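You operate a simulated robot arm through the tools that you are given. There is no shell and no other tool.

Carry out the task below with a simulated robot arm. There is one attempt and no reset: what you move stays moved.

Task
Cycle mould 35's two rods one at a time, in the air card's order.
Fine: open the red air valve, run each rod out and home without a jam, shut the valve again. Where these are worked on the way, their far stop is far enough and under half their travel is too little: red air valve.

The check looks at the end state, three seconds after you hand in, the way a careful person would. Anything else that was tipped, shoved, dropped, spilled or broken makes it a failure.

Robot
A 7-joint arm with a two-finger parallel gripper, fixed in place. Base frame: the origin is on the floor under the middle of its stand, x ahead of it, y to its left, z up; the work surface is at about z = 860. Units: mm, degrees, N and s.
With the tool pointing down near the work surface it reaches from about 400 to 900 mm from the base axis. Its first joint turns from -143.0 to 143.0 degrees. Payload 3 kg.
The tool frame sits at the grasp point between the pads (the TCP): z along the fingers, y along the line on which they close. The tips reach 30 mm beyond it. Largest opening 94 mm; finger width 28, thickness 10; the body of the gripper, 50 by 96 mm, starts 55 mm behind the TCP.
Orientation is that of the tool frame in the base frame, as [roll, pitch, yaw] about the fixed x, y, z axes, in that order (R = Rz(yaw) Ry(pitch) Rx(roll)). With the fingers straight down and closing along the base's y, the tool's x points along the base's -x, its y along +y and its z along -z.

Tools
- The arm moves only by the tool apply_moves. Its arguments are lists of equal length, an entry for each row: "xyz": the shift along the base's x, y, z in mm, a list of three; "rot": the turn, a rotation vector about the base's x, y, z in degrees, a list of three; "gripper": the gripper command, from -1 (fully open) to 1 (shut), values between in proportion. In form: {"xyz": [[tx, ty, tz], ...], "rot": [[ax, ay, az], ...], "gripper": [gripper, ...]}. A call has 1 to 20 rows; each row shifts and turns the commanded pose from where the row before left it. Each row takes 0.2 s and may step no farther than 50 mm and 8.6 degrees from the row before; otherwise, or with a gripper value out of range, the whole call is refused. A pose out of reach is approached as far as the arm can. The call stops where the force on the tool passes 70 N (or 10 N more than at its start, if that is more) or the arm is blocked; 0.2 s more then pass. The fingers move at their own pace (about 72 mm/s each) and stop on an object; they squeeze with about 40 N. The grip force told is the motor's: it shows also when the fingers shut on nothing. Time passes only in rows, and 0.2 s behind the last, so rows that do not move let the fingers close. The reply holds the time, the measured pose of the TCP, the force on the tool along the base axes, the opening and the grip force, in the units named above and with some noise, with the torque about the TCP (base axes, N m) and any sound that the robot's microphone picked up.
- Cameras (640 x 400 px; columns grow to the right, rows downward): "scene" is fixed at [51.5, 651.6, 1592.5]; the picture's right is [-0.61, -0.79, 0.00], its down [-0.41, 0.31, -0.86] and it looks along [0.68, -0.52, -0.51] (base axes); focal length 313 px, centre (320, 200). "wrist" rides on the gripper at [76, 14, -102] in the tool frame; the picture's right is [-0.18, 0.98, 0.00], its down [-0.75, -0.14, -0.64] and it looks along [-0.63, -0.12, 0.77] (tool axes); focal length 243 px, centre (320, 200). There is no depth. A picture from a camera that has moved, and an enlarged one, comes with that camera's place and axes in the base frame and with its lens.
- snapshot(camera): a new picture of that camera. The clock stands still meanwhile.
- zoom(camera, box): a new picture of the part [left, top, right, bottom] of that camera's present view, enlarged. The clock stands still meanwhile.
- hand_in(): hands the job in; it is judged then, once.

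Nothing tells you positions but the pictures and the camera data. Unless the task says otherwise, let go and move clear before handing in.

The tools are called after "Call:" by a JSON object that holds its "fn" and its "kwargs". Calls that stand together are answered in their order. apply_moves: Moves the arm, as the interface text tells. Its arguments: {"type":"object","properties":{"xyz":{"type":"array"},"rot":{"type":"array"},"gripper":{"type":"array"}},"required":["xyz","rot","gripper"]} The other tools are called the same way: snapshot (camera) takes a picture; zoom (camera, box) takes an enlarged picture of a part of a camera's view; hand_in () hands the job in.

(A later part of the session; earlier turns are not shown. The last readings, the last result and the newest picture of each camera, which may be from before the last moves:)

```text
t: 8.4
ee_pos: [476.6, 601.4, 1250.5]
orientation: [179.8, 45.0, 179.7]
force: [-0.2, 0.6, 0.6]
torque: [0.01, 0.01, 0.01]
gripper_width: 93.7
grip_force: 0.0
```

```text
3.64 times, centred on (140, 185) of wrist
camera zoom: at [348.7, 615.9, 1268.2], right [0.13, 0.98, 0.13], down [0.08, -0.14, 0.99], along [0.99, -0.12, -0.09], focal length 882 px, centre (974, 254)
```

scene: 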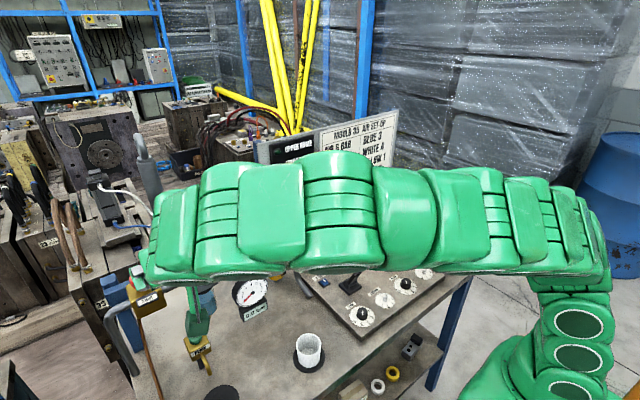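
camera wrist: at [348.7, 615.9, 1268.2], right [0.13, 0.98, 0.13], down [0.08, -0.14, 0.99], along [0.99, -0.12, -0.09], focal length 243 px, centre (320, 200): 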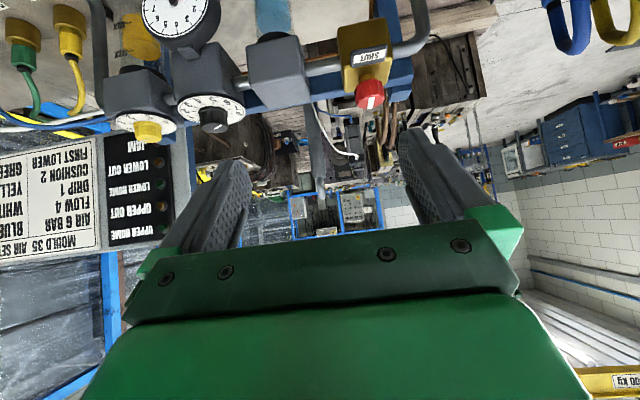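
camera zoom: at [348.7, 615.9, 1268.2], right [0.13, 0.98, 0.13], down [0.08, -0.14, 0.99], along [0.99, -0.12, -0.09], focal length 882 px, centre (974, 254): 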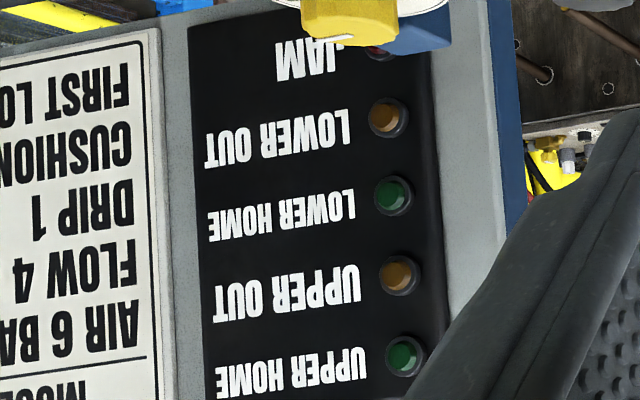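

The upper cylinder on the mould carries blue and white, so yellow/green (lever 1–2) is the lower rod. I now move to a pre-grasp about 110 mm short of the red knob and check the alignment.

Call:
{"fn": "apply_moves", "kwargs": {"xyz": [[24, 15, -14], [24, 15, -14], [24, 15, -14], [23, 14, -15]], "rot": [[0, 0, 0], [0, 0, 0], [0, 0, 0], [0, 0, 0]], "gripper": [-1, -1, -1, -1]}}

Call:
{"fn": "snapshot", "kwargs": {"camera": "wrist"}}

Call:
{"fn": "zoom", "kwargs": {"camera": "wrist", "box": [240, 40, 400, 140]}}

```text
t: 9.4
ee_pos: [570.9, 659.2, 1192.6]
orientation: [179.9, 45.0, 179.9]
force: [0.6, 0.7, 0.9]
torque: [0.01, 0.01, 0.0]
gripper_width: 94.2
grip_force: 0.0
```

```text
taken
camera wrist: at [444.5, 675.0, 1210.2], right [0.13, 0.98, 0.13], down [0.08, -0.14, 0.99], along [0.99, -0.12, -0.1], focal length 243 px, centre (320, 200)
```

wrist: 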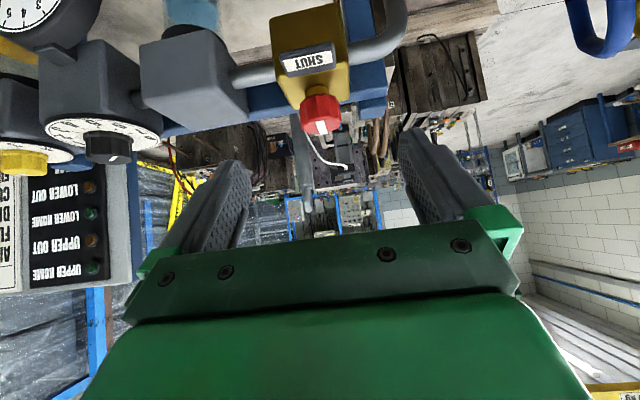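

```text
4.00 times, centred on (320, 90) of wrist
camera zoom: at [444.5, 675.0, 1210.2], right [0.13, 0.98, 0.13], down [0.08, -0.14, 0.99], along [0.99, -0.12, -0.1], focal length 970 px, centre (320, 640)
```

zoom: 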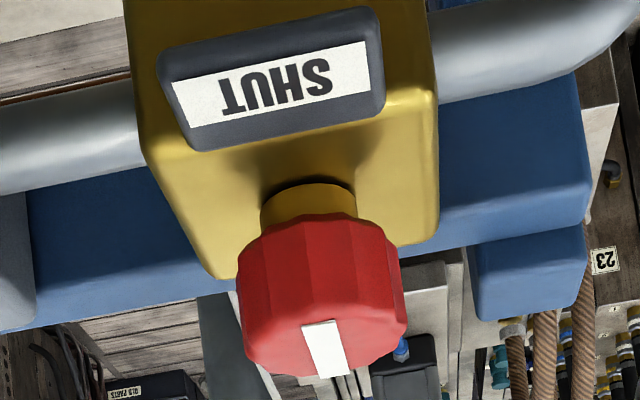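

The knob is centred between the fingers; I need a better depth estimate, so I'll raise the camera 50 mm and compare.

Call:
{"fn": "apply_moves", "kwargs": {"xyz": [[0, 0, 25], [0, 0, 25]], "rot": [[0, 0, 0], [0, 0, 0]], "gripper": [-1, -1]}}

Call:
{"fn": "zoom", "kwargs": {"camera": "wrist", "box": [240, 0, 400, 100]}}

```text
t: 10.0
ee_pos: [570.0, 658.2, 1241.8]
orientation: [-179.9, 45.0, 179.9]
force: [0.1, -0.6, 0.1]
torque: [0.02, 0.0, -0.03]
gripper_width: 94.2
grip_force: 0.2
```

```text
4.00 times, centred on (320, 50) of wrist
camera zoom: at [442.7, 673.8, 1260.5], right [0.13, 0.98, 0.13], down [0.08, -0.14, 0.99], along [0.99, -0.12, -0.1], focal length 970 px, centre (320, 800)
```

zoom: 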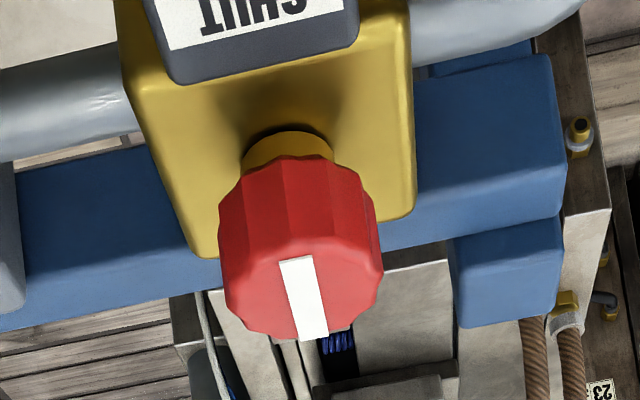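

Triangulation puts the knob top centre at about (650, 660, 1127), knob about 42 mm wide with its sides roughly z 1106–1127. I'll approach along the tool axis with open fingers, staying above the brass block, then check.

Call:
{"fn": "apply_moves", "kwargs": {"xyz": [[6, 1, -24], [6, 1, -24], [14, 0, -14], [14, 0, -14], [14, 0, -14]], "rot": [[0, 0, 0], [0, 0, 0], [0, 0, 0], [0, 0, 0], [0, 0, 0]], "gripper": [-1, -1, -1, -1, -1]}}

Call:
{"fn": "snapshot", "kwargs": {"camera": "wrist"}}

```text
t: 11.2
ee_pos: [621.2, 660.0, 1153.2]
orientation: [179.9, 45.1, 179.9]
force: [-0.3, -0.9, -0.5]
torque: [0.0, -0.02, 0.02]
gripper_width: 94.1
grip_force: 0.0
```

```text
taken
camera wrist: at [495.8, 675.2, 1171.7], right [0.13, 0.98, 0.13], down [0.08, -0.14, 0.99], along [0.99, -0.12, -0.1], focal length 243 px, centre (320, 200)
```

wrist: 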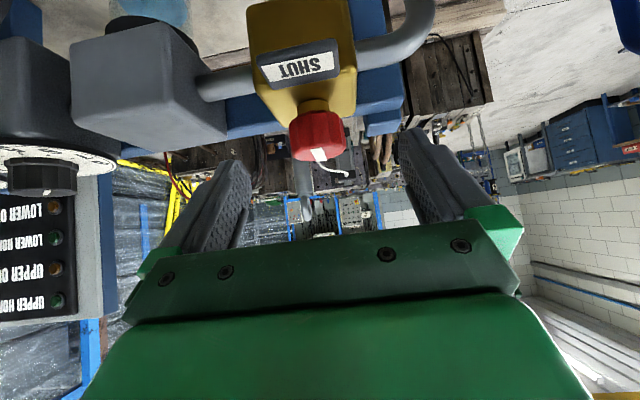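

Alignment looks right (knob centred, mid-height about z 1115). I'll advance the last 24 mm and close the fingers on the knob.

Call:
{"fn": "apply_moves", "kwargs": {"xyz": [[9, 0, -8], [9, 0, -9]], "rot": [[0, 0, 0], [0, 0, 0]], "gripper": [-1, -1]}}

Call:
{"fn": "apply_moves", "kwargs": {"xyz": [[0, 0, 0], [0, 0, 0], [0, 0, 0], [0, 0, 0]], "rot": [[0, 0, 0], [0, 0, 0], [0, 0, 0], [0, 0, 0]], "gripper": [1, 1, 1, 1]}}

Call:
{"fn": "snapshot", "kwargs": {"camera": "wrist"}}

Call:
{"fn": "zoom", "kwargs": {"camera": "wrist", "box": [220, 40, 420, 200]}}

```text
t: 11.8
ee_pos: [640.2, 660.2, 1135.9]
orientation: [179.9, 44.9, -179.9]
force: [0.2, -0.1, 0.3]
torque: [0.0, -0.02, 0.03]
gripper_width: 94.1
grip_force: 0.1
```

```text
t: 12.8
ee_pos: [641.6, 660.4, 1135.9]
orientation: [-179.9, 45.1, 180.0]
force: [-0.5, -2.4, -0.1]
torque: [-0.03, 0.03, 0.01]
gripper_width: 34.5
grip_force: 45.1
```

```text
taken
camera wrist: at [514.3, 674.6, 1154.0], right [0.13, 0.98, 0.13], down [0.08, -0.14, 0.99], along [0.99, -0.12, -0.1], focal length 243 px, centre (320, 200)
```

wrist: 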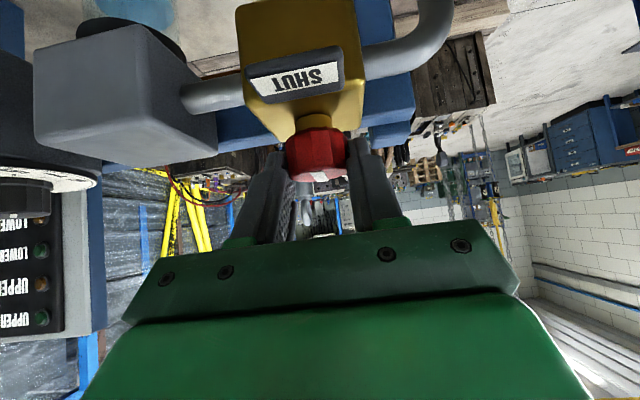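

```text
2.50 times, centred on (320, 120) of wrist
camera zoom: at [514.3, 674.6, 1154.0], right [0.13, 0.98, 0.13], down [0.08, -0.14, 0.99], along [0.99, -0.12, -0.1], focal length 606 px, centre (320, 400)
```

zoom: 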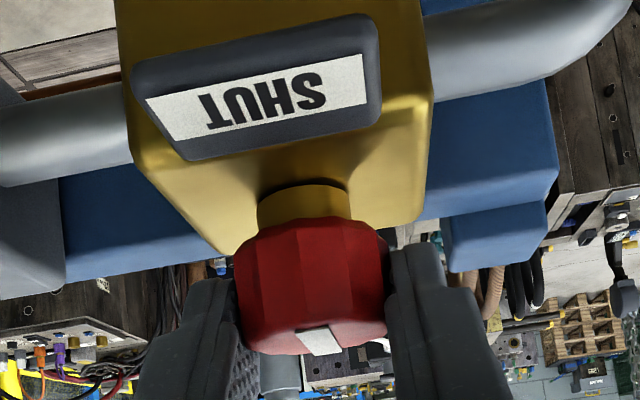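

The fingers hold the knob at 34.5 mm, centred. I'll try turning it counter-clockwise (seen from above) by a small amount, watching the torque.

Call:
{"fn": "apply_moves", "kwargs": {"xyz": [[0.1, -1.3, 0], [0.25, -1.3, 0]], "rot": [[0, 0, 7.5], [0, 0, 7.5]], "gripper": [1, 1]}}

Call:
{"fn": "zoom", "kwargs": {"camera": "wrist", "box": [220, 0, 420, 160]}}

Call:
{"fn": "zoom", "kwargs": {"camera": "scene", "box": [100, 240, 280, 340]}}

```text
t: 13.4
ee_pos: [640.8, 657.4, 1134.5]
orientation: [-179.9, 44.9, -164.9]
force: [9.2, 4.9, -12.2]
torque: [0.24, -1.13, 0.0]
gripper_width: 34.3
grip_force: 44.6
```

```text
2.50 times, centred on (320, 80) of wrist
camera zoom: at [515.4, 639.1, 1154.0], right [-0.13, 0.98, 0.13], down [0.11, -0.12, 0.99], along [0.99, 0.14, -0.1], focal length 606 px, centre (320, 500)
```

zoom: 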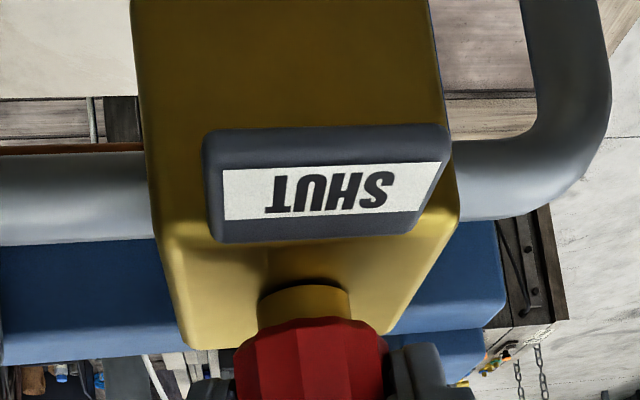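

```text
3.56 times, centred on (190, 290) of scene
camera zoom: at [51.5, 651.6, 1592.5], right [-0.61, -0.79, 0.0], down [-0.41, 0.31, -0.86], along [0.68, -0.52, -0.51], focal length 1113 px, centre (782, -120)
```

zoom: 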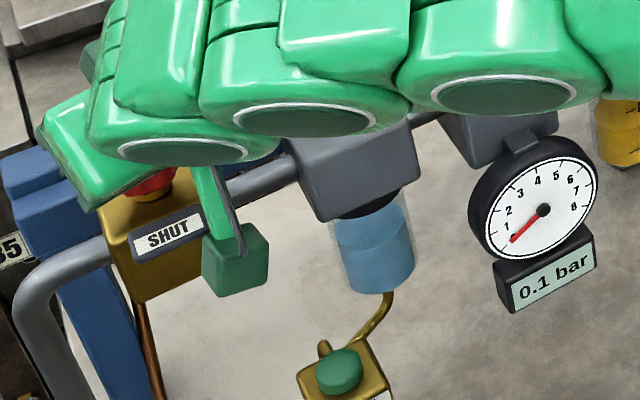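

The gauge already shows 0.1 bar, so counter-clockwise opens. I'll continue turning in the same direction.

Call:
{"fn": "apply_moves", "kwargs": {"xyz": [[0.4, -1.2, 0], [0.6, -1.2, 0], [0.7, -1.1, 0]], "rot": [[0, 0, 7.5], [0, 0, 7.5], [0, 0, 7.5]], "gripper": [1, 1, 1]}}

Call:
{"fn": "zoom", "kwargs": {"camera": "scene", "box": [100, 240, 280, 340]}}

Call:
{"fn": "zoom", "kwargs": {"camera": "wrist", "box": [220, 40, 420, 200]}}

```text
t: 14.2
ee_pos: [642.8, 653.3, 1136.8]
orientation: [179.9, 45.0, -142.5]
force: [-17.7, -9.9, -6.0]
torque: [-0.04, 0.77, 0.03]
gripper_width: 34.3
grip_force: 44.6
```

```text
3.56 times, centred on (190, 290) of scene
camera zoom: at [51.5, 651.6, 1592.5], right [-0.61, -0.79, 0.0], down [-0.41, 0.31, -0.86], along [0.68, -0.52, -0.51], focal length 1113 px, centre (782, -120)
```

zoom: 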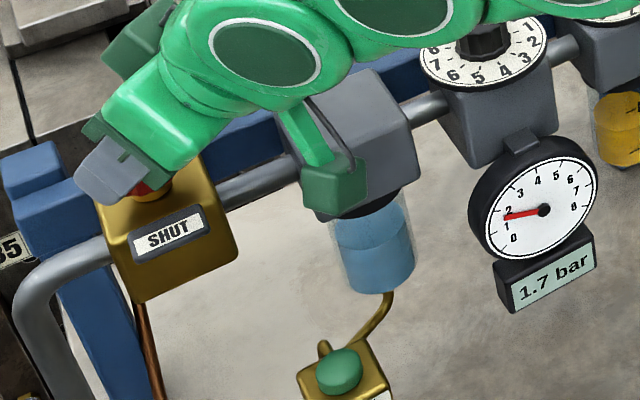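

```text
2.50 times, centred on (320, 120) of wrist
camera zoom: at [534.1, 589.2, 1154.3], right [-0.5, 0.86, 0.13], down [0.15, -0.06, 0.99], along [0.86, 0.51, -0.1], focal length 606 px, centre (320, 400)
```

zoom: 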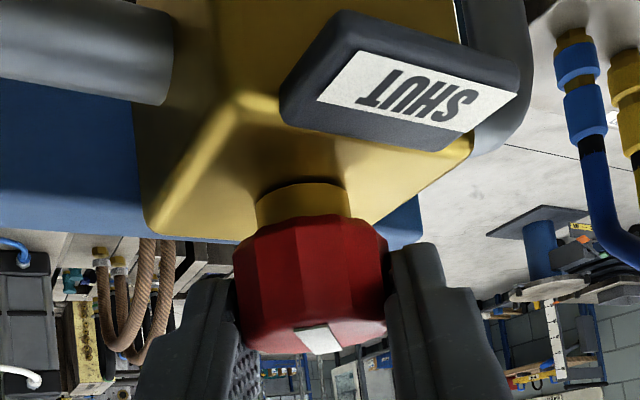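

Pressure is at 1.7 bar and rising. I continue turning toward the open stop.

Call:
{"fn": "apply_moves", "kwargs": {"xyz": [[0.3, -1.3, 0], [0.7, -1.1, 0], [0.8, -0.9, 0]], "rot": [[0, 0, 7.5], [0, 0, 7.5], [0, 0, 7.5]], "gripper": [1, 1, 1]}}

Call:
{"fn": "zoom", "kwargs": {"camera": "scene", "box": [100, 240, 280, 340]}}

Call:
{"fn": "zoom", "kwargs": {"camera": "wrist", "box": [220, 40, 420, 200]}}

```text
t: 15.0
ee_pos: [645.6, 651.5, 1137.2]
orientation: [179.8, 45.1, -120.0]
force: [8.0, 30.3, -3.5]
torque: [1.27, -0.38, 0.09]
gripper_width: 34.3
grip_force: 45.1
```

```text
3.56 times, centred on (190, 290) of scene
camera zoom: at [51.5, 651.6, 1592.5], right [-0.61, -0.79, 0.0], down [-0.41, 0.31, -0.86], along [0.68, -0.52, -0.51], focal length 1113 px, centre (782, -120)
```

zoom: 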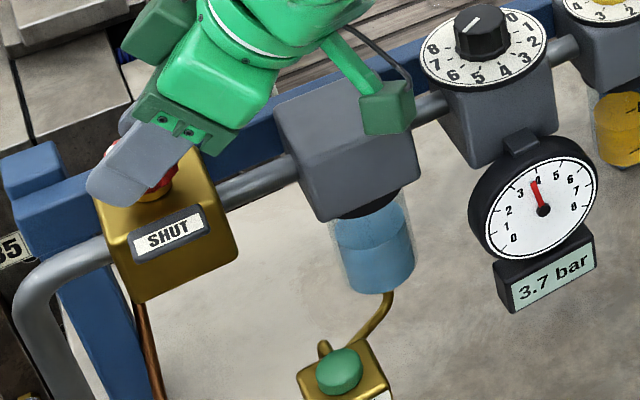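

```text
2.50 times, centred on (320, 120) of wrist
camera zoom: at [569.9, 549.9, 1154.2], right [-0.79, 0.6, 0.13], down [0.16, 0.0, 0.99], along [0.6, 0.8, -0.09], focal length 606 px, centre (320, 400)
```

zoom: 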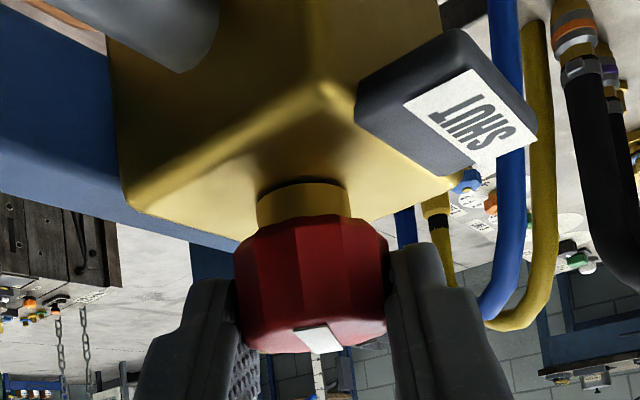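

3.7 bar and rising, the knob follows the fingers well. I continue to the stop, correcting slightly forward for the side force.

Call:
{"fn": "apply_moves", "kwargs": {"xyz": [[1.4, 0.2, 0], [1.2, -0.1, 0]], "rot": [[0, 0, 7.5], [0, 0, 7.5]], "gripper": [1, 1]}}

Call:
{"fn": "zoom", "kwargs": {"camera": "scene", "box": [100, 240, 280, 340]}}

Call:
{"fn": "zoom", "kwargs": {"camera": "wrist", "box": [220, 40, 420, 200]}}

```text
t: 15.6
ee_pos: [648.6, 651.2, 1137.7]
orientation: [179.8, 44.7, -105.1]
force: [-17.6, -8.7, 4.5]
torque: [-0.96, 1.02, 0.14]
gripper_width: 34.5
grip_force: 45.1
```

```text
3.56 times, centred on (190, 290) of scene
camera zoom: at [51.5, 651.6, 1592.5], right [-0.61, -0.79, 0.0], down [-0.41, 0.31, -0.86], along [0.68, -0.52, -0.51], focal length 1113 px, centre (782, -120)
```

zoom: 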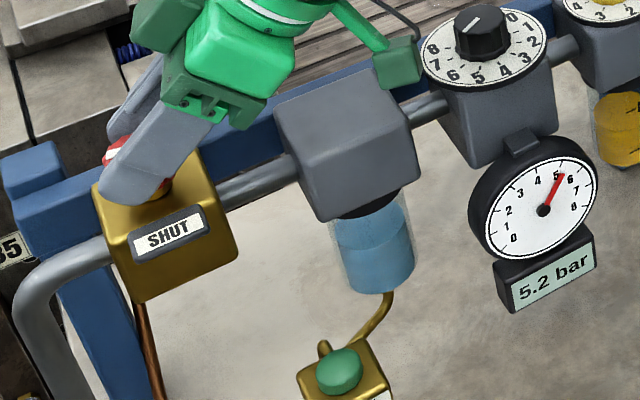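

```text
2.50 times, centred on (320, 120) of wrist
camera zoom: at [601.3, 532.8, 1154.6], right [-0.92, 0.38, 0.13], down [0.16, 0.04, 0.99], along [0.37, 0.92, -0.1], focal length 606 px, centre (320, 400)
```

zoom: 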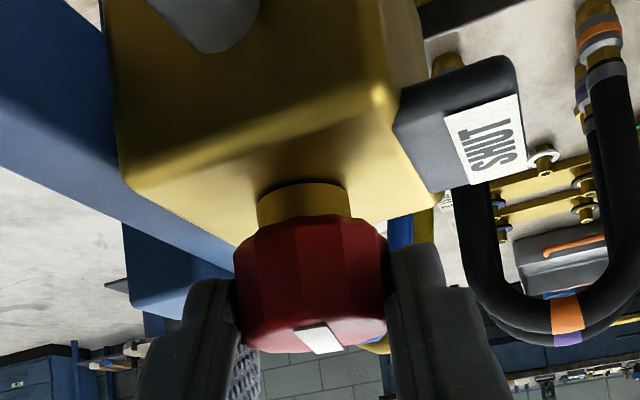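

5.2 bar at about 75°; the plate still says SHUT. I'll keep turning to reach the far stop.

Call:
{"fn": "apply_moves", "kwargs": {"xyz": [[1.2, -0.3, 0], [1.3, -0.1, 0]], "rot": [[0, 0, 7.5], [0, 0, 7.5]], "gripper": [1, 1]}}

Call:
{"fn": "zoom", "kwargs": {"camera": "scene", "box": [100, 240, 280, 340]}}

Call:
{"fn": "zoom", "kwargs": {"camera": "wrist", "box": [220, 40, 420, 200]}}

Call:
{"fn": "zoom", "kwargs": {"camera": "scene", "box": [255, 140, 325, 215]}}

```text
t: 16.2
ee_pos: [651.6, 652.3, 1135.1]
orientation: [-180.0, 45.0, -90.0]
force: [-13.9, -1.0, 7.1]
torque: [-0.01, 0.49, -0.4]
gripper_width: 34.4
grip_force: 45.4
```

```text
3.56 times, centred on (190, 290) of scene
camera zoom: at [51.5, 651.6, 1592.5], right [-0.61, -0.79, 0.0], down [-0.41, 0.31, -0.86], along [0.68, -0.52, -0.51], focal length 1113 px, centre (782, -120)
```

zoom: 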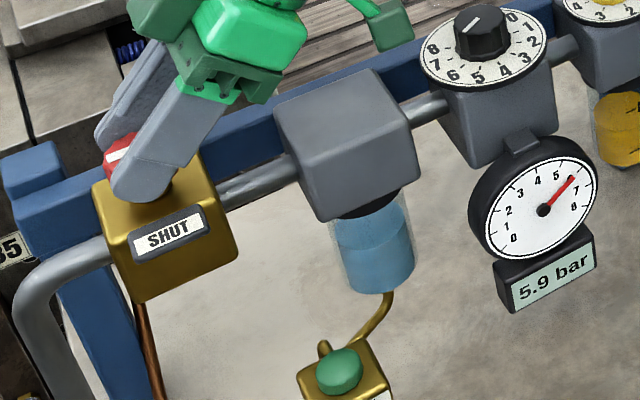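

```text
2.50 times, centred on (320, 120) of wrist
camera zoom: at [635.8, 524.9, 1154.3], right [-0.98, 0.13, 0.13], down [0.14, 0.08, 0.99], along [0.12, 0.99, -0.1], focal length 606 px, centre (320, 400)
```

zoom: 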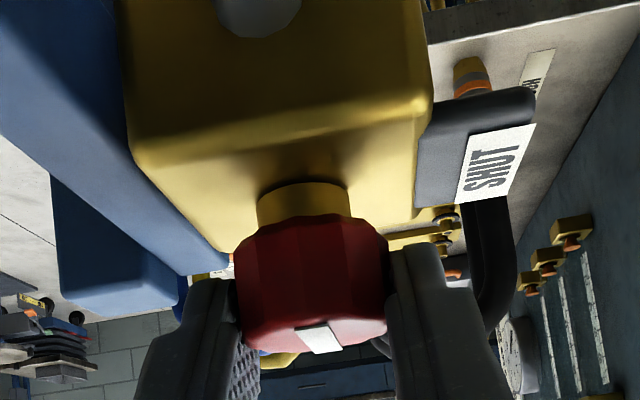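

```text
5.33 times, centred on (290, 178) of scene
camera zoom: at [51.5, 651.6, 1592.5], right [-0.61, -0.79, 0.0], down [-0.41, 0.31, -0.86], along [0.68, -0.52, -0.51], focal length 1670 px, centre (480, 320)
```

zoom: 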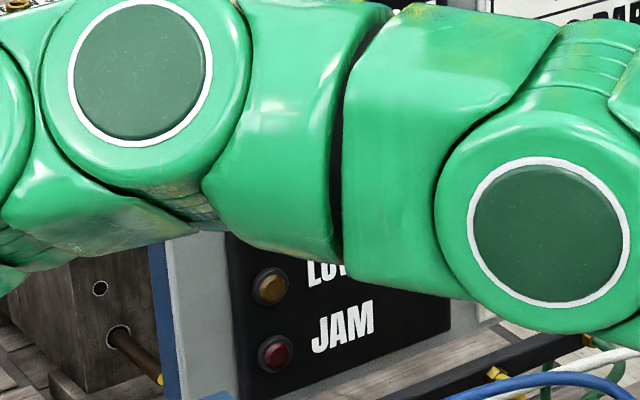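

5.9 bar now. I'll feel for the stop with one more small turn.

Call:
{"fn": "apply_moves", "kwargs": {"xyz": [[1.2, 0.1, 0]], "rot": [[0, 0, 7]], "gripper": [1]}}

Call:
{"fn": "zoom", "kwargs": {"camera": "scene", "box": [100, 240, 280, 340]}}

Call:
{"fn": "zoom", "kwargs": {"camera": "wrist", "box": [220, 40, 420, 200]}}

```text
t: 16.6
ee_pos: [651.0, 652.7, 1135.8]
orientation: [-179.9, 45.1, -82.9]
force: [-14.4, 8.1, 2.5]
torque: [0.54, 0.53, -0.23]
gripper_width: 34.4
grip_force: 45.1
```

```text
3.56 times, centred on (190, 290) of scene
camera zoom: at [51.5, 651.6, 1592.5], right [-0.61, -0.79, 0.0], down [-0.41, 0.31, -0.86], along [0.68, -0.52, -0.51], focal length 1113 px, centre (782, -120)
```

zoom: 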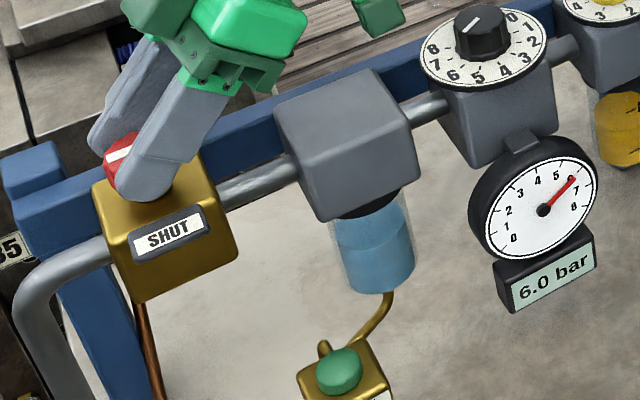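

```text
2.50 times, centred on (320, 120) of wrist
camera zoom: at [652.3, 524.9, 1154.4], right [-0.99, 0.01, 0.13], down [0.13, 0.09, 0.99], along [0.0, 1.0, -0.1], focal length 606 px, centre (320, 400)
```

zoom: 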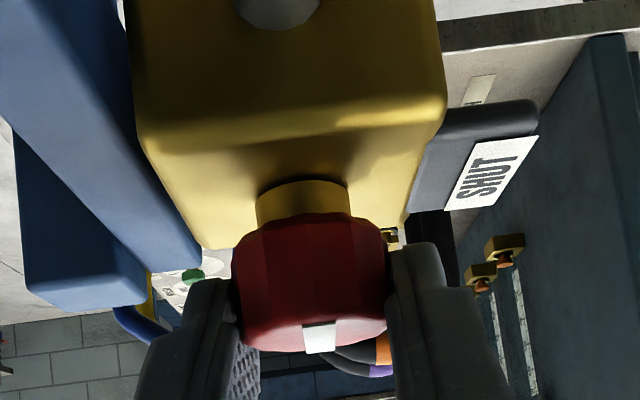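

The knob has met its stop at about 90° (the fingers began to slip) and the gauge reads 6.0 bar. I'll open the fingers and back off along the tool axis.

Call:
{"fn": "apply_moves", "kwargs": {"xyz": [[0, 0, 0], [0, 0, 0], [0, 0, 0], [2, -14, 14], [2, -21, 21], [2, -21, 21], [2, -21, 21]], "rot": [[0, 0, 0], [0, 0, 0], [0, 0, 0], [0, 0, 0], [0, 0, 0], [0, 0, 0], [0, 0, 0]], "gripper": [-1, -1, -1, -1, -1, -1, -1]}}

Call:
{"fn": "snapshot", "kwargs": {"camera": "scene"}}

Call:
{"fn": "zoom", "kwargs": {"camera": "wrist", "box": [220, 40, 420, 200]}}

```text
t: 18.2
ee_pos: [658.8, 573.2, 1212.0]
orientation: [-180.0, 45.1, -83.0]
force: [0.6, 0.8, -0.4]
torque: [0.02, 0.01, 0.0]
gripper_width: 93.8
grip_force: 0.1
```

```text
taken
```

scene: 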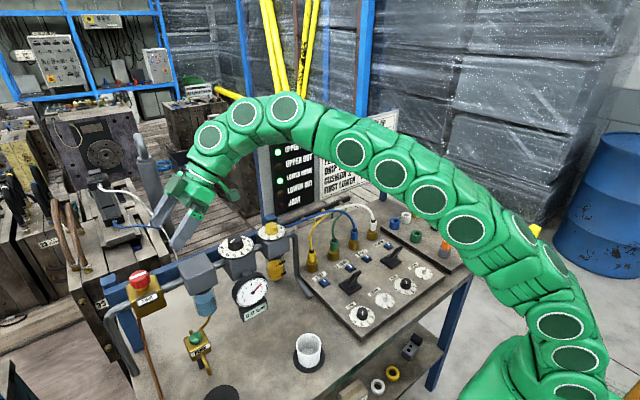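

```text
2.50 times, centred on (320, 120) of wrist
camera zoom: at [660.3, 446.5, 1230.9], right [-0.99, 0.01, 0.13], down [0.13, 0.1, 0.99], along [0.0, 1.0, -0.1], focal length 606 px, centre (320, 400)
```

zoom: 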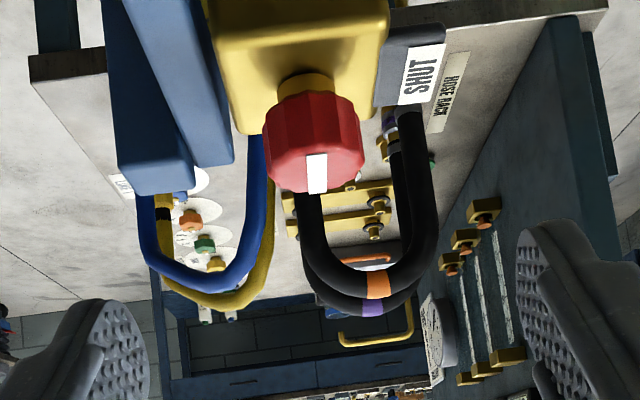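

The valve's open and I'm clear. I'll check the lamps and the gauge.

Call:
{"fn": "zoom", "kwargs": {"camera": "scene", "box": [255, 140, 325, 215]}}

Call:
{"fn": "zoom", "kwargs": {"camera": "scene", "box": [110, 220, 300, 330]}}

Call:
{"fn": "zoom", "kwargs": {"camera": "scene", "box": [330, 220, 430, 330]}}

```text
5.33 times, centred on (290, 178) of scene
camera zoom: at [51.5, 651.6, 1592.5], right [-0.61, -0.79, 0.0], down [-0.41, 0.31, -0.86], along [0.68, -0.52, -0.51], focal length 1670 px, centre (480, 320)
```

zoom: 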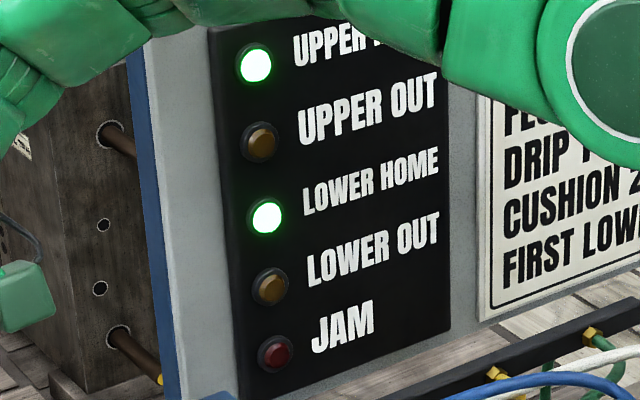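

```text
3.37 times, centred on (205, 275) of scene
camera zoom: at [51.5, 651.6, 1592.5], right [-0.61, -0.79, 0.0], down [-0.41, 0.31, -0.86], along [0.68, -0.52, -0.51], focal length 1055 px, centre (707, -53)
```

zoom: 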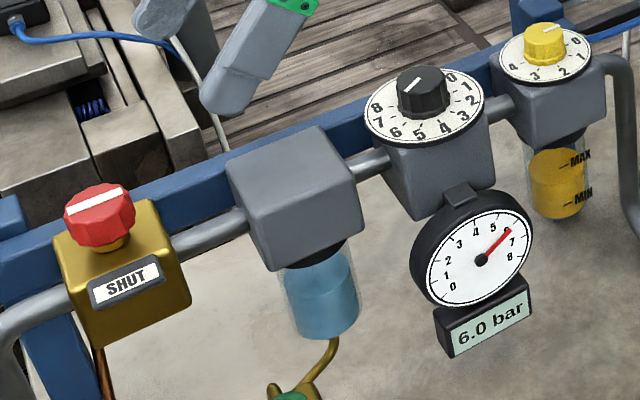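

```text
3.64 times, centred on (380, 275) of scene
camera zoom: at [51.5, 651.6, 1592.5], right [-0.61, -0.79, 0.0], down [-0.41, 0.31, -0.86], along [0.68, -0.52, -0.51], focal length 1139 px, centre (102, -73)
```

zoom: 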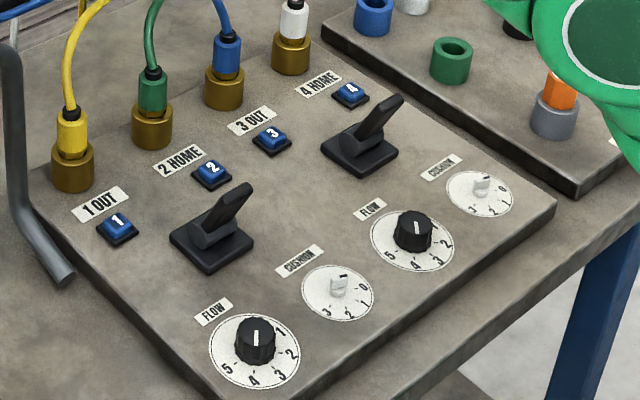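

Both HOME lamps are lit, 6.0 bar, no jam. Next I go to lever 1–2 (lower rod): move inward first, bring the tool upright with the fingers closing along x so they can straddle the handle.

Call:
{"fn": "apply_moves", "kwargs": {"xyz": [[-30, -35, 0], [-30, -35, 0], [-30, -35, -5], [-30, -35, -5], [-30, -35, -5], [0, -30, -5], [0, -30, -5], [0, -30, -5], [0, -30, -5], [0, -30, -5], [0, -30, -5], [0, -20, -10]], "rot": [[0, 0, 0], [0, 0, 0], [0, 0, 0], [0, 0, 0], [0, 0, 0], [-7.5, 0, 0], [-7.5, 0, 0], [-7.5, 0, 0], [-7.5, 0, 0], [-7.5, 0, 0], [-7.5, 0, 0], [0, 0, -7]], "gripper": [-1, -1, -1, -1, -1, -1, -1, -1, -1, -1, -1, -1]}}

Call:
{"fn": "snapshot", "kwargs": {"camera": "wrist"}}

Call:
{"fn": "snapshot", "kwargs": {"camera": "scene"}}

```text
t: 20.8
ee_pos: [510.3, 198.2, 1158.7]
orientation: [175.0, 0.0, -92.1]
force: [0.2, -0.3, -1.0]
torque: [0.03, 0.01, 0.0]
gripper_width: 94.1
grip_force: 0.0
```

```text
taken
camera wrist: at [502.1, 122.3, 1260.8], right [-0.97, 0.22, 0.09], down [0.22, 0.74, 0.63], along [0.07, 0.63, -0.77], focal length 243 px, centre (320, 200)
```

wrist: 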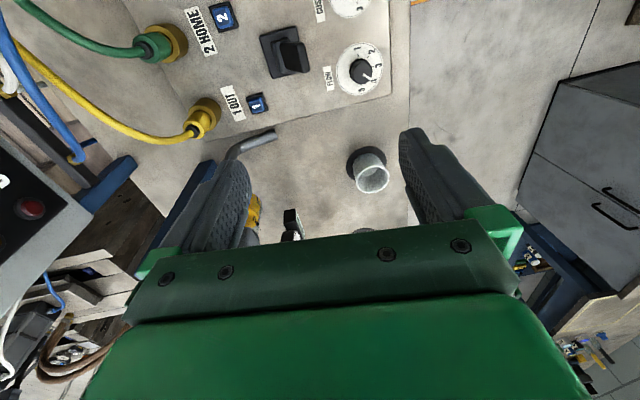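

```text
taken
```

scene: 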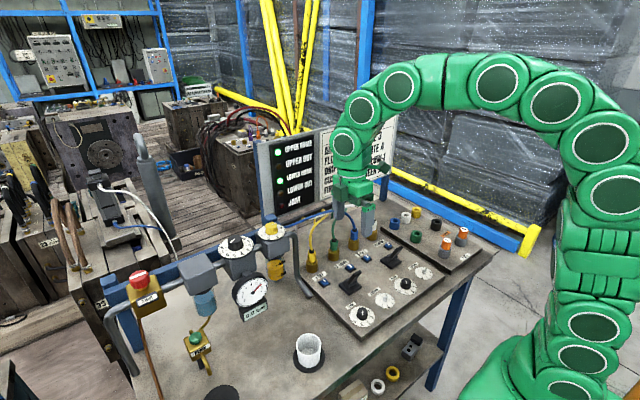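

Lamps still show both HOME. I'll zoom on lever 1–2 from this side to fix its geometry before descending.

Call:
{"fn": "zoom", "kwargs": {"camera": "wrist", "box": [200, 0, 400, 125]}}

Call:
{"fn": "zoom", "kwargs": {"camera": "scene", "box": [320, 255, 400, 305]}}

```text
3.20 times, centred on (300, 62) of wrist
camera zoom: at [502.1, 122.3, 1260.8], right [-0.97, 0.22, 0.09], down [0.22, 0.74, 0.63], along [0.07, 0.63, -0.77], focal length 776 px, centre (384, 640)
```

zoom: 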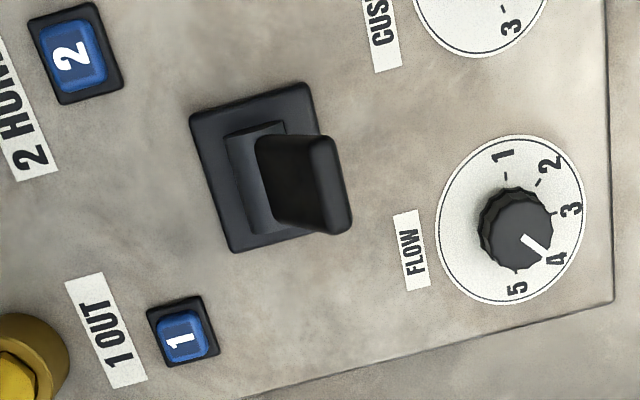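

```text
8.00 times, centred on (360, 280) of scene
camera zoom: at [51.5, 651.6, 1592.5], right [-0.61, -0.79, 0.0], down [-0.41, 0.31, -0.86], along [0.68, -0.52, -0.51], focal length 2505 px, centre (0, -440)
```

zoom: 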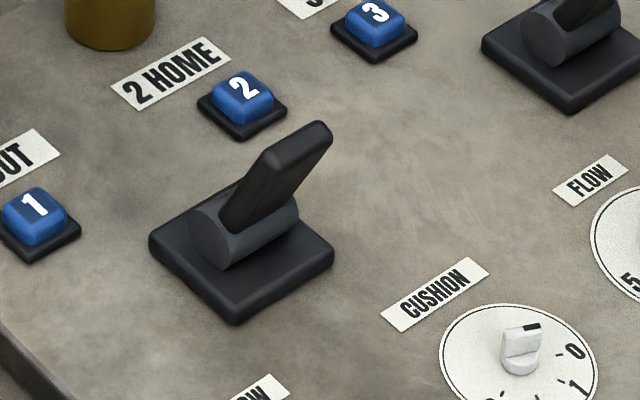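

Lever 1–2 pivots near (528, 170, 893) with its handle tip at about (503, 170, 963), leaning toward −x. I'll square up the tool and descend to just above it with the fingers partly open in x.

Call:
{"fn": "apply_moves", "kwargs": {"xyz": [[-1, -14, -30], [-1, -14, -35], [0, 0, -40], [0, 0, -40]], "rot": [[0, -5, 0], [0, 0, 2], [0, 0, 0], [0, 0, 0]], "gripper": [-0.4, -0.4, -0.4, -0.4]}}

Call:
{"fn": "snapshot", "kwargs": {"camera": "wrist"}}

Call:
{"fn": "zoom", "kwargs": {"camera": "scene", "box": [250, 140, 450, 310]}}

```text
t: 21.8
ee_pos: [508.2, 172.2, 1013.5]
orientation: [-179.8, 0.4, -90.0]
force: [-0.1, -0.6, 0.3]
torque: [-0.02, -0.01, -0.01]
gripper_width: 65.9
grip_force: 0.2
```

```text
taken
camera wrist: at [494.2, 95.5, 1114.6], right [-0.98, 0.18, 0.0], down [0.14, 0.75, 0.65], along [0.12, 0.64, -0.76], focal length 243 px, centre (320, 200)
```

wrist: 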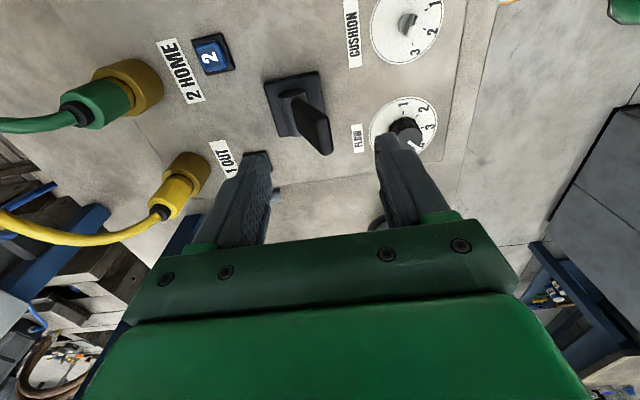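

```text
2.35 times, centred on (350, 225) of scene
camera zoom: at [51.5, 651.6, 1592.5], right [-0.61, -0.79, 0.0], down [-0.41, 0.31, -0.86], along [0.68, -0.52, -0.51], focal length 737 px, centre (249, 141)
```

zoom: 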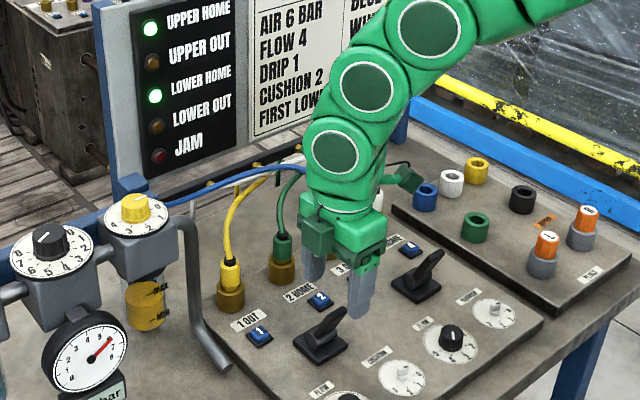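

The handle sits between the two fingers. I'll descend 48 mm so the fingertips straddle it, then push gently in +x.

Call:
{"fn": "apply_moves", "kwargs": {"xyz": [[0, 0, -25], [0, 0, -23], [0, 0, 0]], "rot": [[0, 0, 0], [0, 0, 0], [0, 0, 0]], "gripper": [-0.4, -0.4, -0.4]}}

Call:
{"fn": "snapshot", "kwargs": {"camera": "wrist"}}

Call:
{"fn": "zoom", "kwargs": {"camera": "scene", "box": [300, 220, 420, 310]}}

```text
t: 22.6
ee_pos: [509.6, 172.6, 965.3]
orientation: [-179.9, 0.3, -90.1]
force: [-0.6, 0.0, 0.1]
torque: [-0.05, 0.0, -0.04]
gripper_width: 65.6
grip_force: 0.1
```

```text
taken
camera wrist: at [494.1, 95.4, 1066.5], right [-0.98, 0.19, 0.0], down [0.14, 0.75, 0.65], along [0.12, 0.64, -0.76], focal length 243 px, centre (320, 200)
```

wrist: 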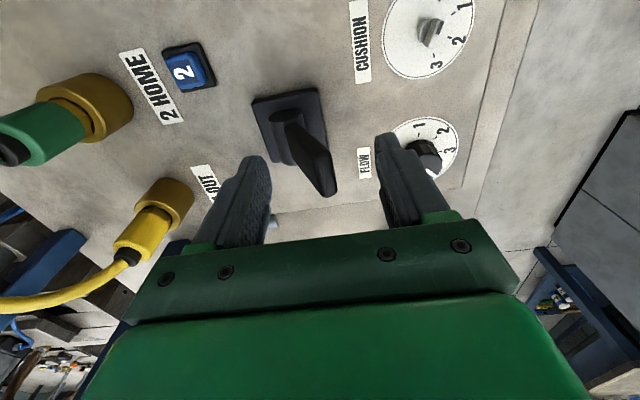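

```text
4.44 times, centred on (360, 265) of scene
camera zoom: at [51.5, 651.6, 1592.5], right [-0.61, -0.79, 0.0], down [-0.41, 0.31, -0.86], along [0.68, -0.52, -0.51], focal length 1392 px, centre (142, -89)
```

zoom: 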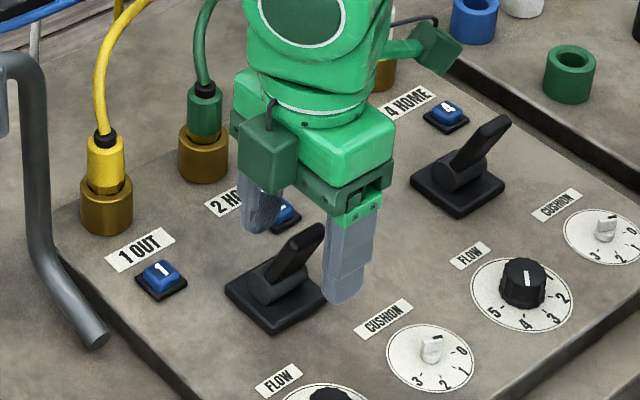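

The fingers straddle the handle. I push +x in small steps.

Call:
{"fn": "apply_moves", "kwargs": {"xyz": [[8, 0, 0], [8, 0, 0], [8, 0, 0]], "rot": [[0, 0, 0], [0, 0, 0], [0, 0, 0]], "gripper": [-0.4, -0.4, -0.4]}}

Call:
{"fn": "zoom", "kwargs": {"camera": "scene", "box": [250, 140, 450, 310]}}

Call:
{"fn": "zoom", "kwargs": {"camera": "wrist", "box": [200, 50, 440, 220]}}

```text
t: 23.4
ee_pos: [532.7, 171.9, 964.8]
orientation: [-179.9, 0.4, -90.1]
force: [-0.6, 0.2, 0.1]
torque: [0.0, 0.0, -0.03]
gripper_width: 66.0
grip_force: 0.0
```

```text
2.35 times, centred on (350, 225) of scene
camera zoom: at [51.5, 651.6, 1592.5], right [-0.61, -0.79, 0.0], down [-0.41, 0.31, -0.86], along [0.68, -0.52, -0.51], focal length 737 px, centre (249, 141)
```

zoom: 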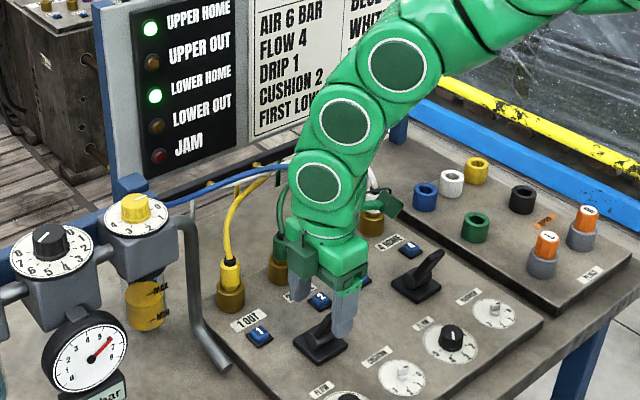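

```text
2.35 times, centred on (320, 135) of wrist
camera zoom: at [517.3, 95.0, 1065.9], right [-0.98, 0.19, 0.0], down [0.14, 0.75, 0.65], along [0.12, 0.64, -0.76], focal length 571 px, centre (320, 353)
```

zoom: 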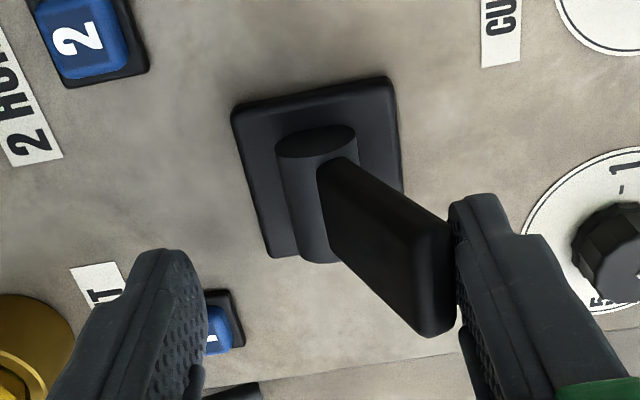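

The −x finger has just reached the handle. I continue pushing +x.

Call:
{"fn": "apply_moves", "kwargs": {"xyz": [[7, 0, 0], [7, 0, 0], [7, 0, 0]], "rot": [[0, 0, 0], [0, 0, 0], [0, 0, 0]], "gripper": [-0.4, -0.4, -0.4]}}

Call:
{"fn": "zoom", "kwargs": {"camera": "scene", "box": [250, 140, 450, 310]}}

Call:
{"fn": "zoom", "kwargs": {"camera": "wrist", "box": [200, 50, 440, 220]}}

```text
t: 24.1
ee_pos: [549.8, 171.5, 968.5]
orientation: [-179.9, 0.5, -90.1]
force: [-16.0, -3.0, 50.3]
torque: [-0.27, 1.95, 0.47]
gripper_width: 74.3
grip_force: 8.0
stopped in row 3: the force on the tool passed its limit at 78 N (the readings are from after the stop); the commanded pose is now the measured one
```

```text
2.35 times, centred on (350, 225) of scene
camera zoom: at [51.5, 651.6, 1592.5], right [-0.61, -0.79, 0.0], down [-0.41, 0.31, -0.86], along [0.68, -0.52, -0.51], focal length 737 px, centre (249, 141)
```

zoom: 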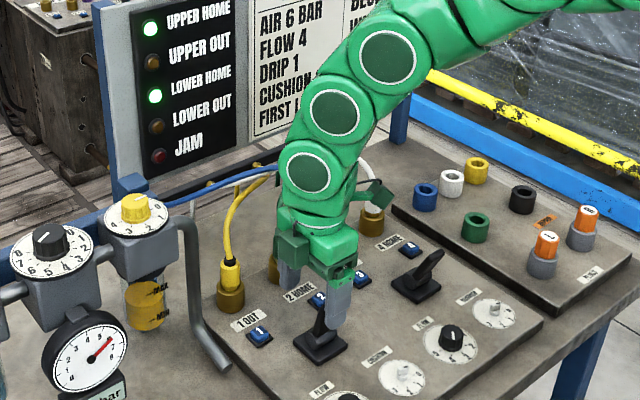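

```text
2.35 times, centred on (320, 135) of wrist
camera zoom: at [533.8, 94.3, 1069.4], right [-0.98, 0.19, 0.0], down [0.14, 0.75, 0.65], along [0.12, 0.64, -0.76], focal length 571 px, centre (320, 353)
```

zoom: 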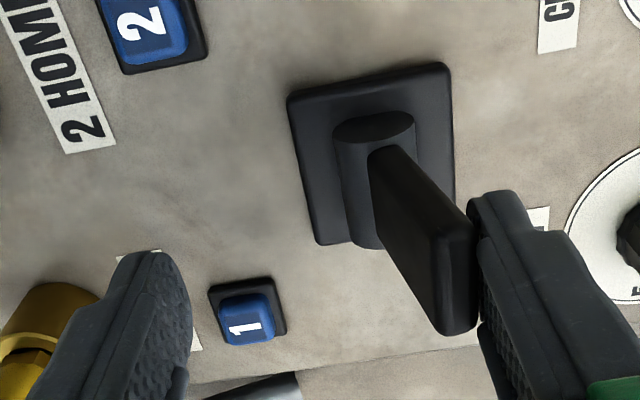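

The force limit tripped, with a large upward force: the handle tip was catching under a thicker part of the finger. I'll back off, raise the tool so that only the fingertips touch, and look again.

Call:
{"fn": "apply_moves", "kwargs": {"xyz": [[-8, 0, 0], [-4, 0, 6], [0, 0, 8]], "rot": [[0, 0, 0], [0, 0, 0], [0, 0, 0]], "gripper": [-0.4, -0.4, -0.4]}}

Call:
{"fn": "snapshot", "kwargs": {"camera": "wrist"}}

Call:
{"fn": "zoom", "kwargs": {"camera": "scene", "box": [310, 230, 410, 310]}}

Call:
{"fn": "zoom", "kwargs": {"camera": "wrist", "box": [200, 50, 440, 220]}}

```text
t: 24.9
ee_pos: [536.7, 172.0, 981.1]
orientation: [-179.7, 0.5, -90.0]
force: [-2.1, 0.7, 0.6]
torque: [0.01, 0.0, 0.0]
gripper_width: 66.4
grip_force: 0.6
```

```text
taken
camera wrist: at [522.3, 94.8, 1082.6], right [-0.98, 0.19, 0.0], down [0.14, 0.75, 0.65], along [0.12, 0.64, -0.76], focal length 243 px, centre (320, 200)
```

wrist: 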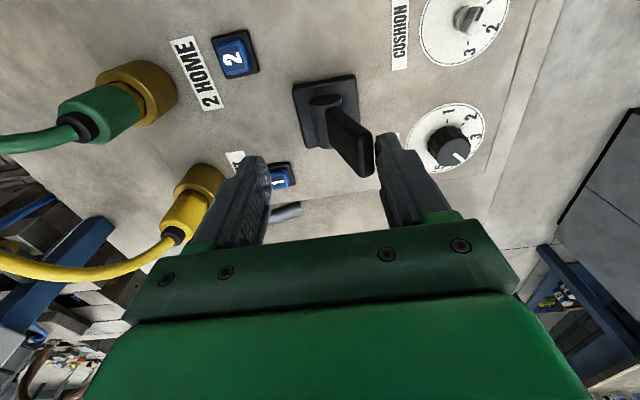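

```text
5.00 times, centred on (360, 270) of scene
camera zoom: at [51.5, 651.6, 1592.5], right [-0.61, -0.79, 0.0], down [-0.41, 0.31, -0.86], along [0.68, -0.52, -0.51], focal length 1566 px, centre (120, -150)
```

zoom: 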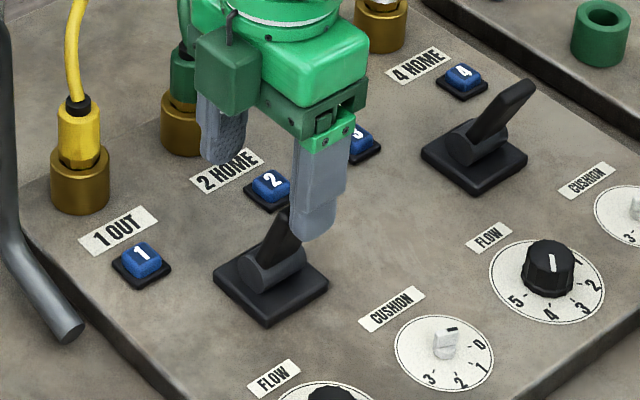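

```text
2.35 times, centred on (320, 135) of wrist
camera zoom: at [522.3, 94.8, 1082.6], right [-0.98, 0.19, 0.0], down [0.14, 0.75, 0.65], along [0.12, 0.64, -0.76], focal length 571 px, centre (320, 353)
```

zoom: 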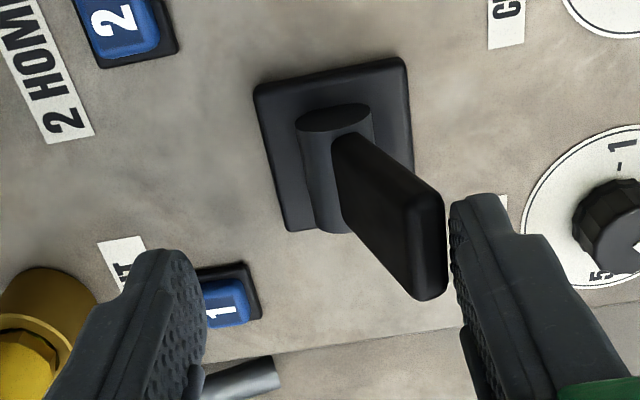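

The handle sprang back along with the finger; it's still in HOME (lamp unchanged). I push again in +x, now only with the fingertips at the top of the handle.

Call:
{"fn": "apply_moves", "kwargs": {"xyz": [[5, 0, 0], [5, 0, 0], [5, 0, 0]], "rot": [[0, 0, 0], [0, 0, 0], [0, 0, 0]], "gripper": [-0.4, -0.4, -0.4]}}

Call:
{"fn": "zoom", "kwargs": {"camera": "wrist", "box": [200, 50, 440, 220]}}

```text
t: 25.8
ee_pos: [552.1, 169.7, 981.2]
orientation: [180.0, 0.4, -90.0]
force: [-0.4, 1.2, 0.4]
torque: [-0.05, 0.01, 0.03]
gripper_width: 65.8
grip_force: 0.1
```

```text
2.35 times, centred on (320, 135) of wrist
camera zoom: at [537.2, 94.2, 1082.0], right [-0.98, 0.19, 0.0], down [0.14, 0.75, 0.65], along [0.12, 0.64, -0.76], focal length 571 px, centre (320, 353)
```

zoom: 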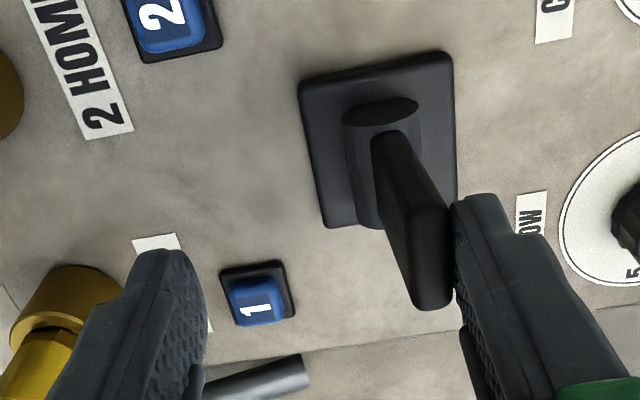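

The handle now moves freely and is nearly upright. I keep pushing in +x and watch the lamps.

Call:
{"fn": "apply_moves", "kwargs": {"xyz": [[5, 0, 0], [5, 0, 0], [5, 0, 0]], "rot": [[0, 0, 0], [0, 0, 0], [0, 0, 0]], "gripper": [-0.4, -0.4, -0.4]}}

Call:
{"fn": "zoom", "kwargs": {"camera": "wrist", "box": [200, 50, 440, 220]}}

Call:
{"fn": "zoom", "kwargs": {"camera": "scene", "box": [250, 140, 450, 310]}}

```text
t: 26.6
ee_pos: [567.5, 170.8, 981.5]
orientation: [-179.9, 0.5, -90.1]
force: [-0.9, -0.8, -1.0]
torque: [0.04, -0.01, -0.04]
gripper_width: 65.6
grip_force: 0.1
```

```text
2.35 times, centred on (320, 135) of wrist
camera zoom: at [552.0, 94.0, 1082.7], right [-0.98, 0.19, 0.0], down [0.14, 0.75, 0.65], along [0.12, 0.64, -0.76], focal length 571 px, centre (320, 353)
```

zoom: 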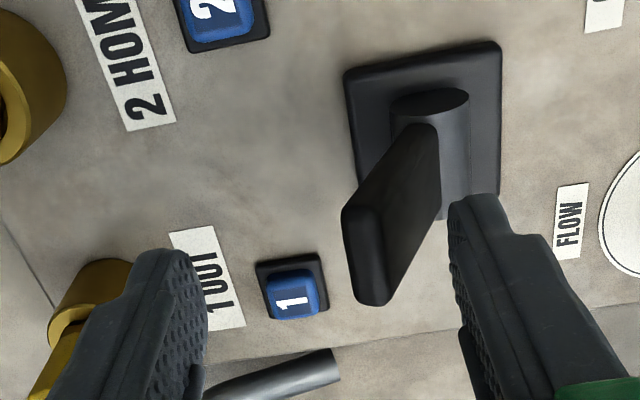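

```text
2.35 times, centred on (350, 225) of scene
camera zoom: at [51.5, 651.6, 1592.5], right [-0.61, -0.79, 0.0], down [-0.41, 0.31, -0.86], along [0.68, -0.52, -0.51], focal length 737 px, centre (249, 141)
```

zoom: 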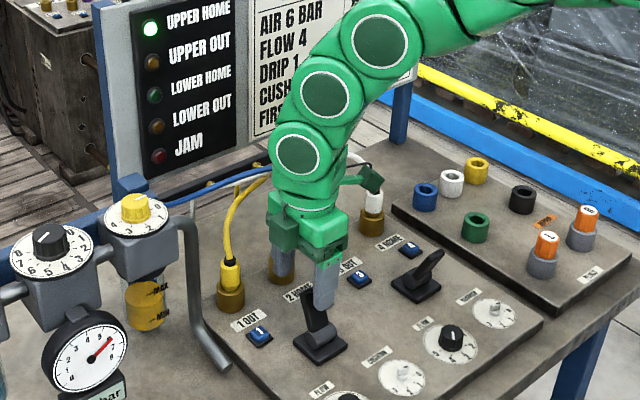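

The lever snapped over to OUT and the LOWER HOME lamp went dark – the lower rod is on its way. I wait for LOWER OUT.

Call:
{"fn": "apply_moves", "kwargs": {"xyz": [[0, 0, 0], [0, 0, 0], [0, 0, 0], [0, 0, 0], [0, 0, 0]], "rot": [[0, 0, 0], [0, 0, 0], [0, 0, 0], [0, 0, 0], [0, 0, 0]], "gripper": [-0.4, -0.4, -0.4, -0.4, -0.4]}}

Call:
{"fn": "zoom", "kwargs": {"camera": "scene", "box": [210, 140, 370, 310]}}

```text
t: 27.8
ee_pos: [567.1, 170.0, 982.0]
orientation: [-179.9, 0.5, -90.1]
force: [-0.7, 0.5, 0.3]
torque: [0.01, 0.01, -0.03]
gripper_width: 65.8
grip_force: 0.1
```

```text
2.35 times, centred on (290, 225) of scene
camera zoom: at [51.5, 651.6, 1592.5], right [-0.61, -0.79, 0.0], down [-0.41, 0.31, -0.86], along [0.68, -0.52, -0.51], focal length 737 px, centre (391, 141)
```

zoom: 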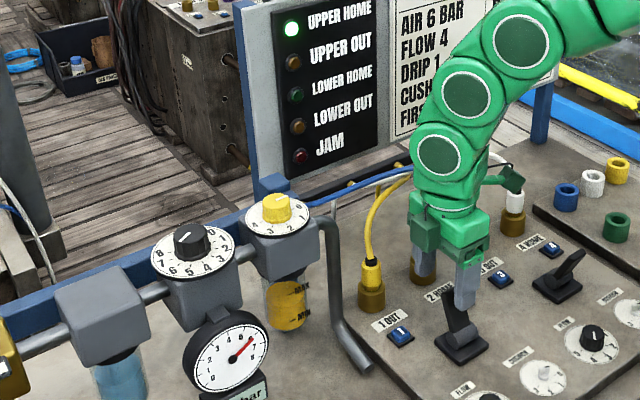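

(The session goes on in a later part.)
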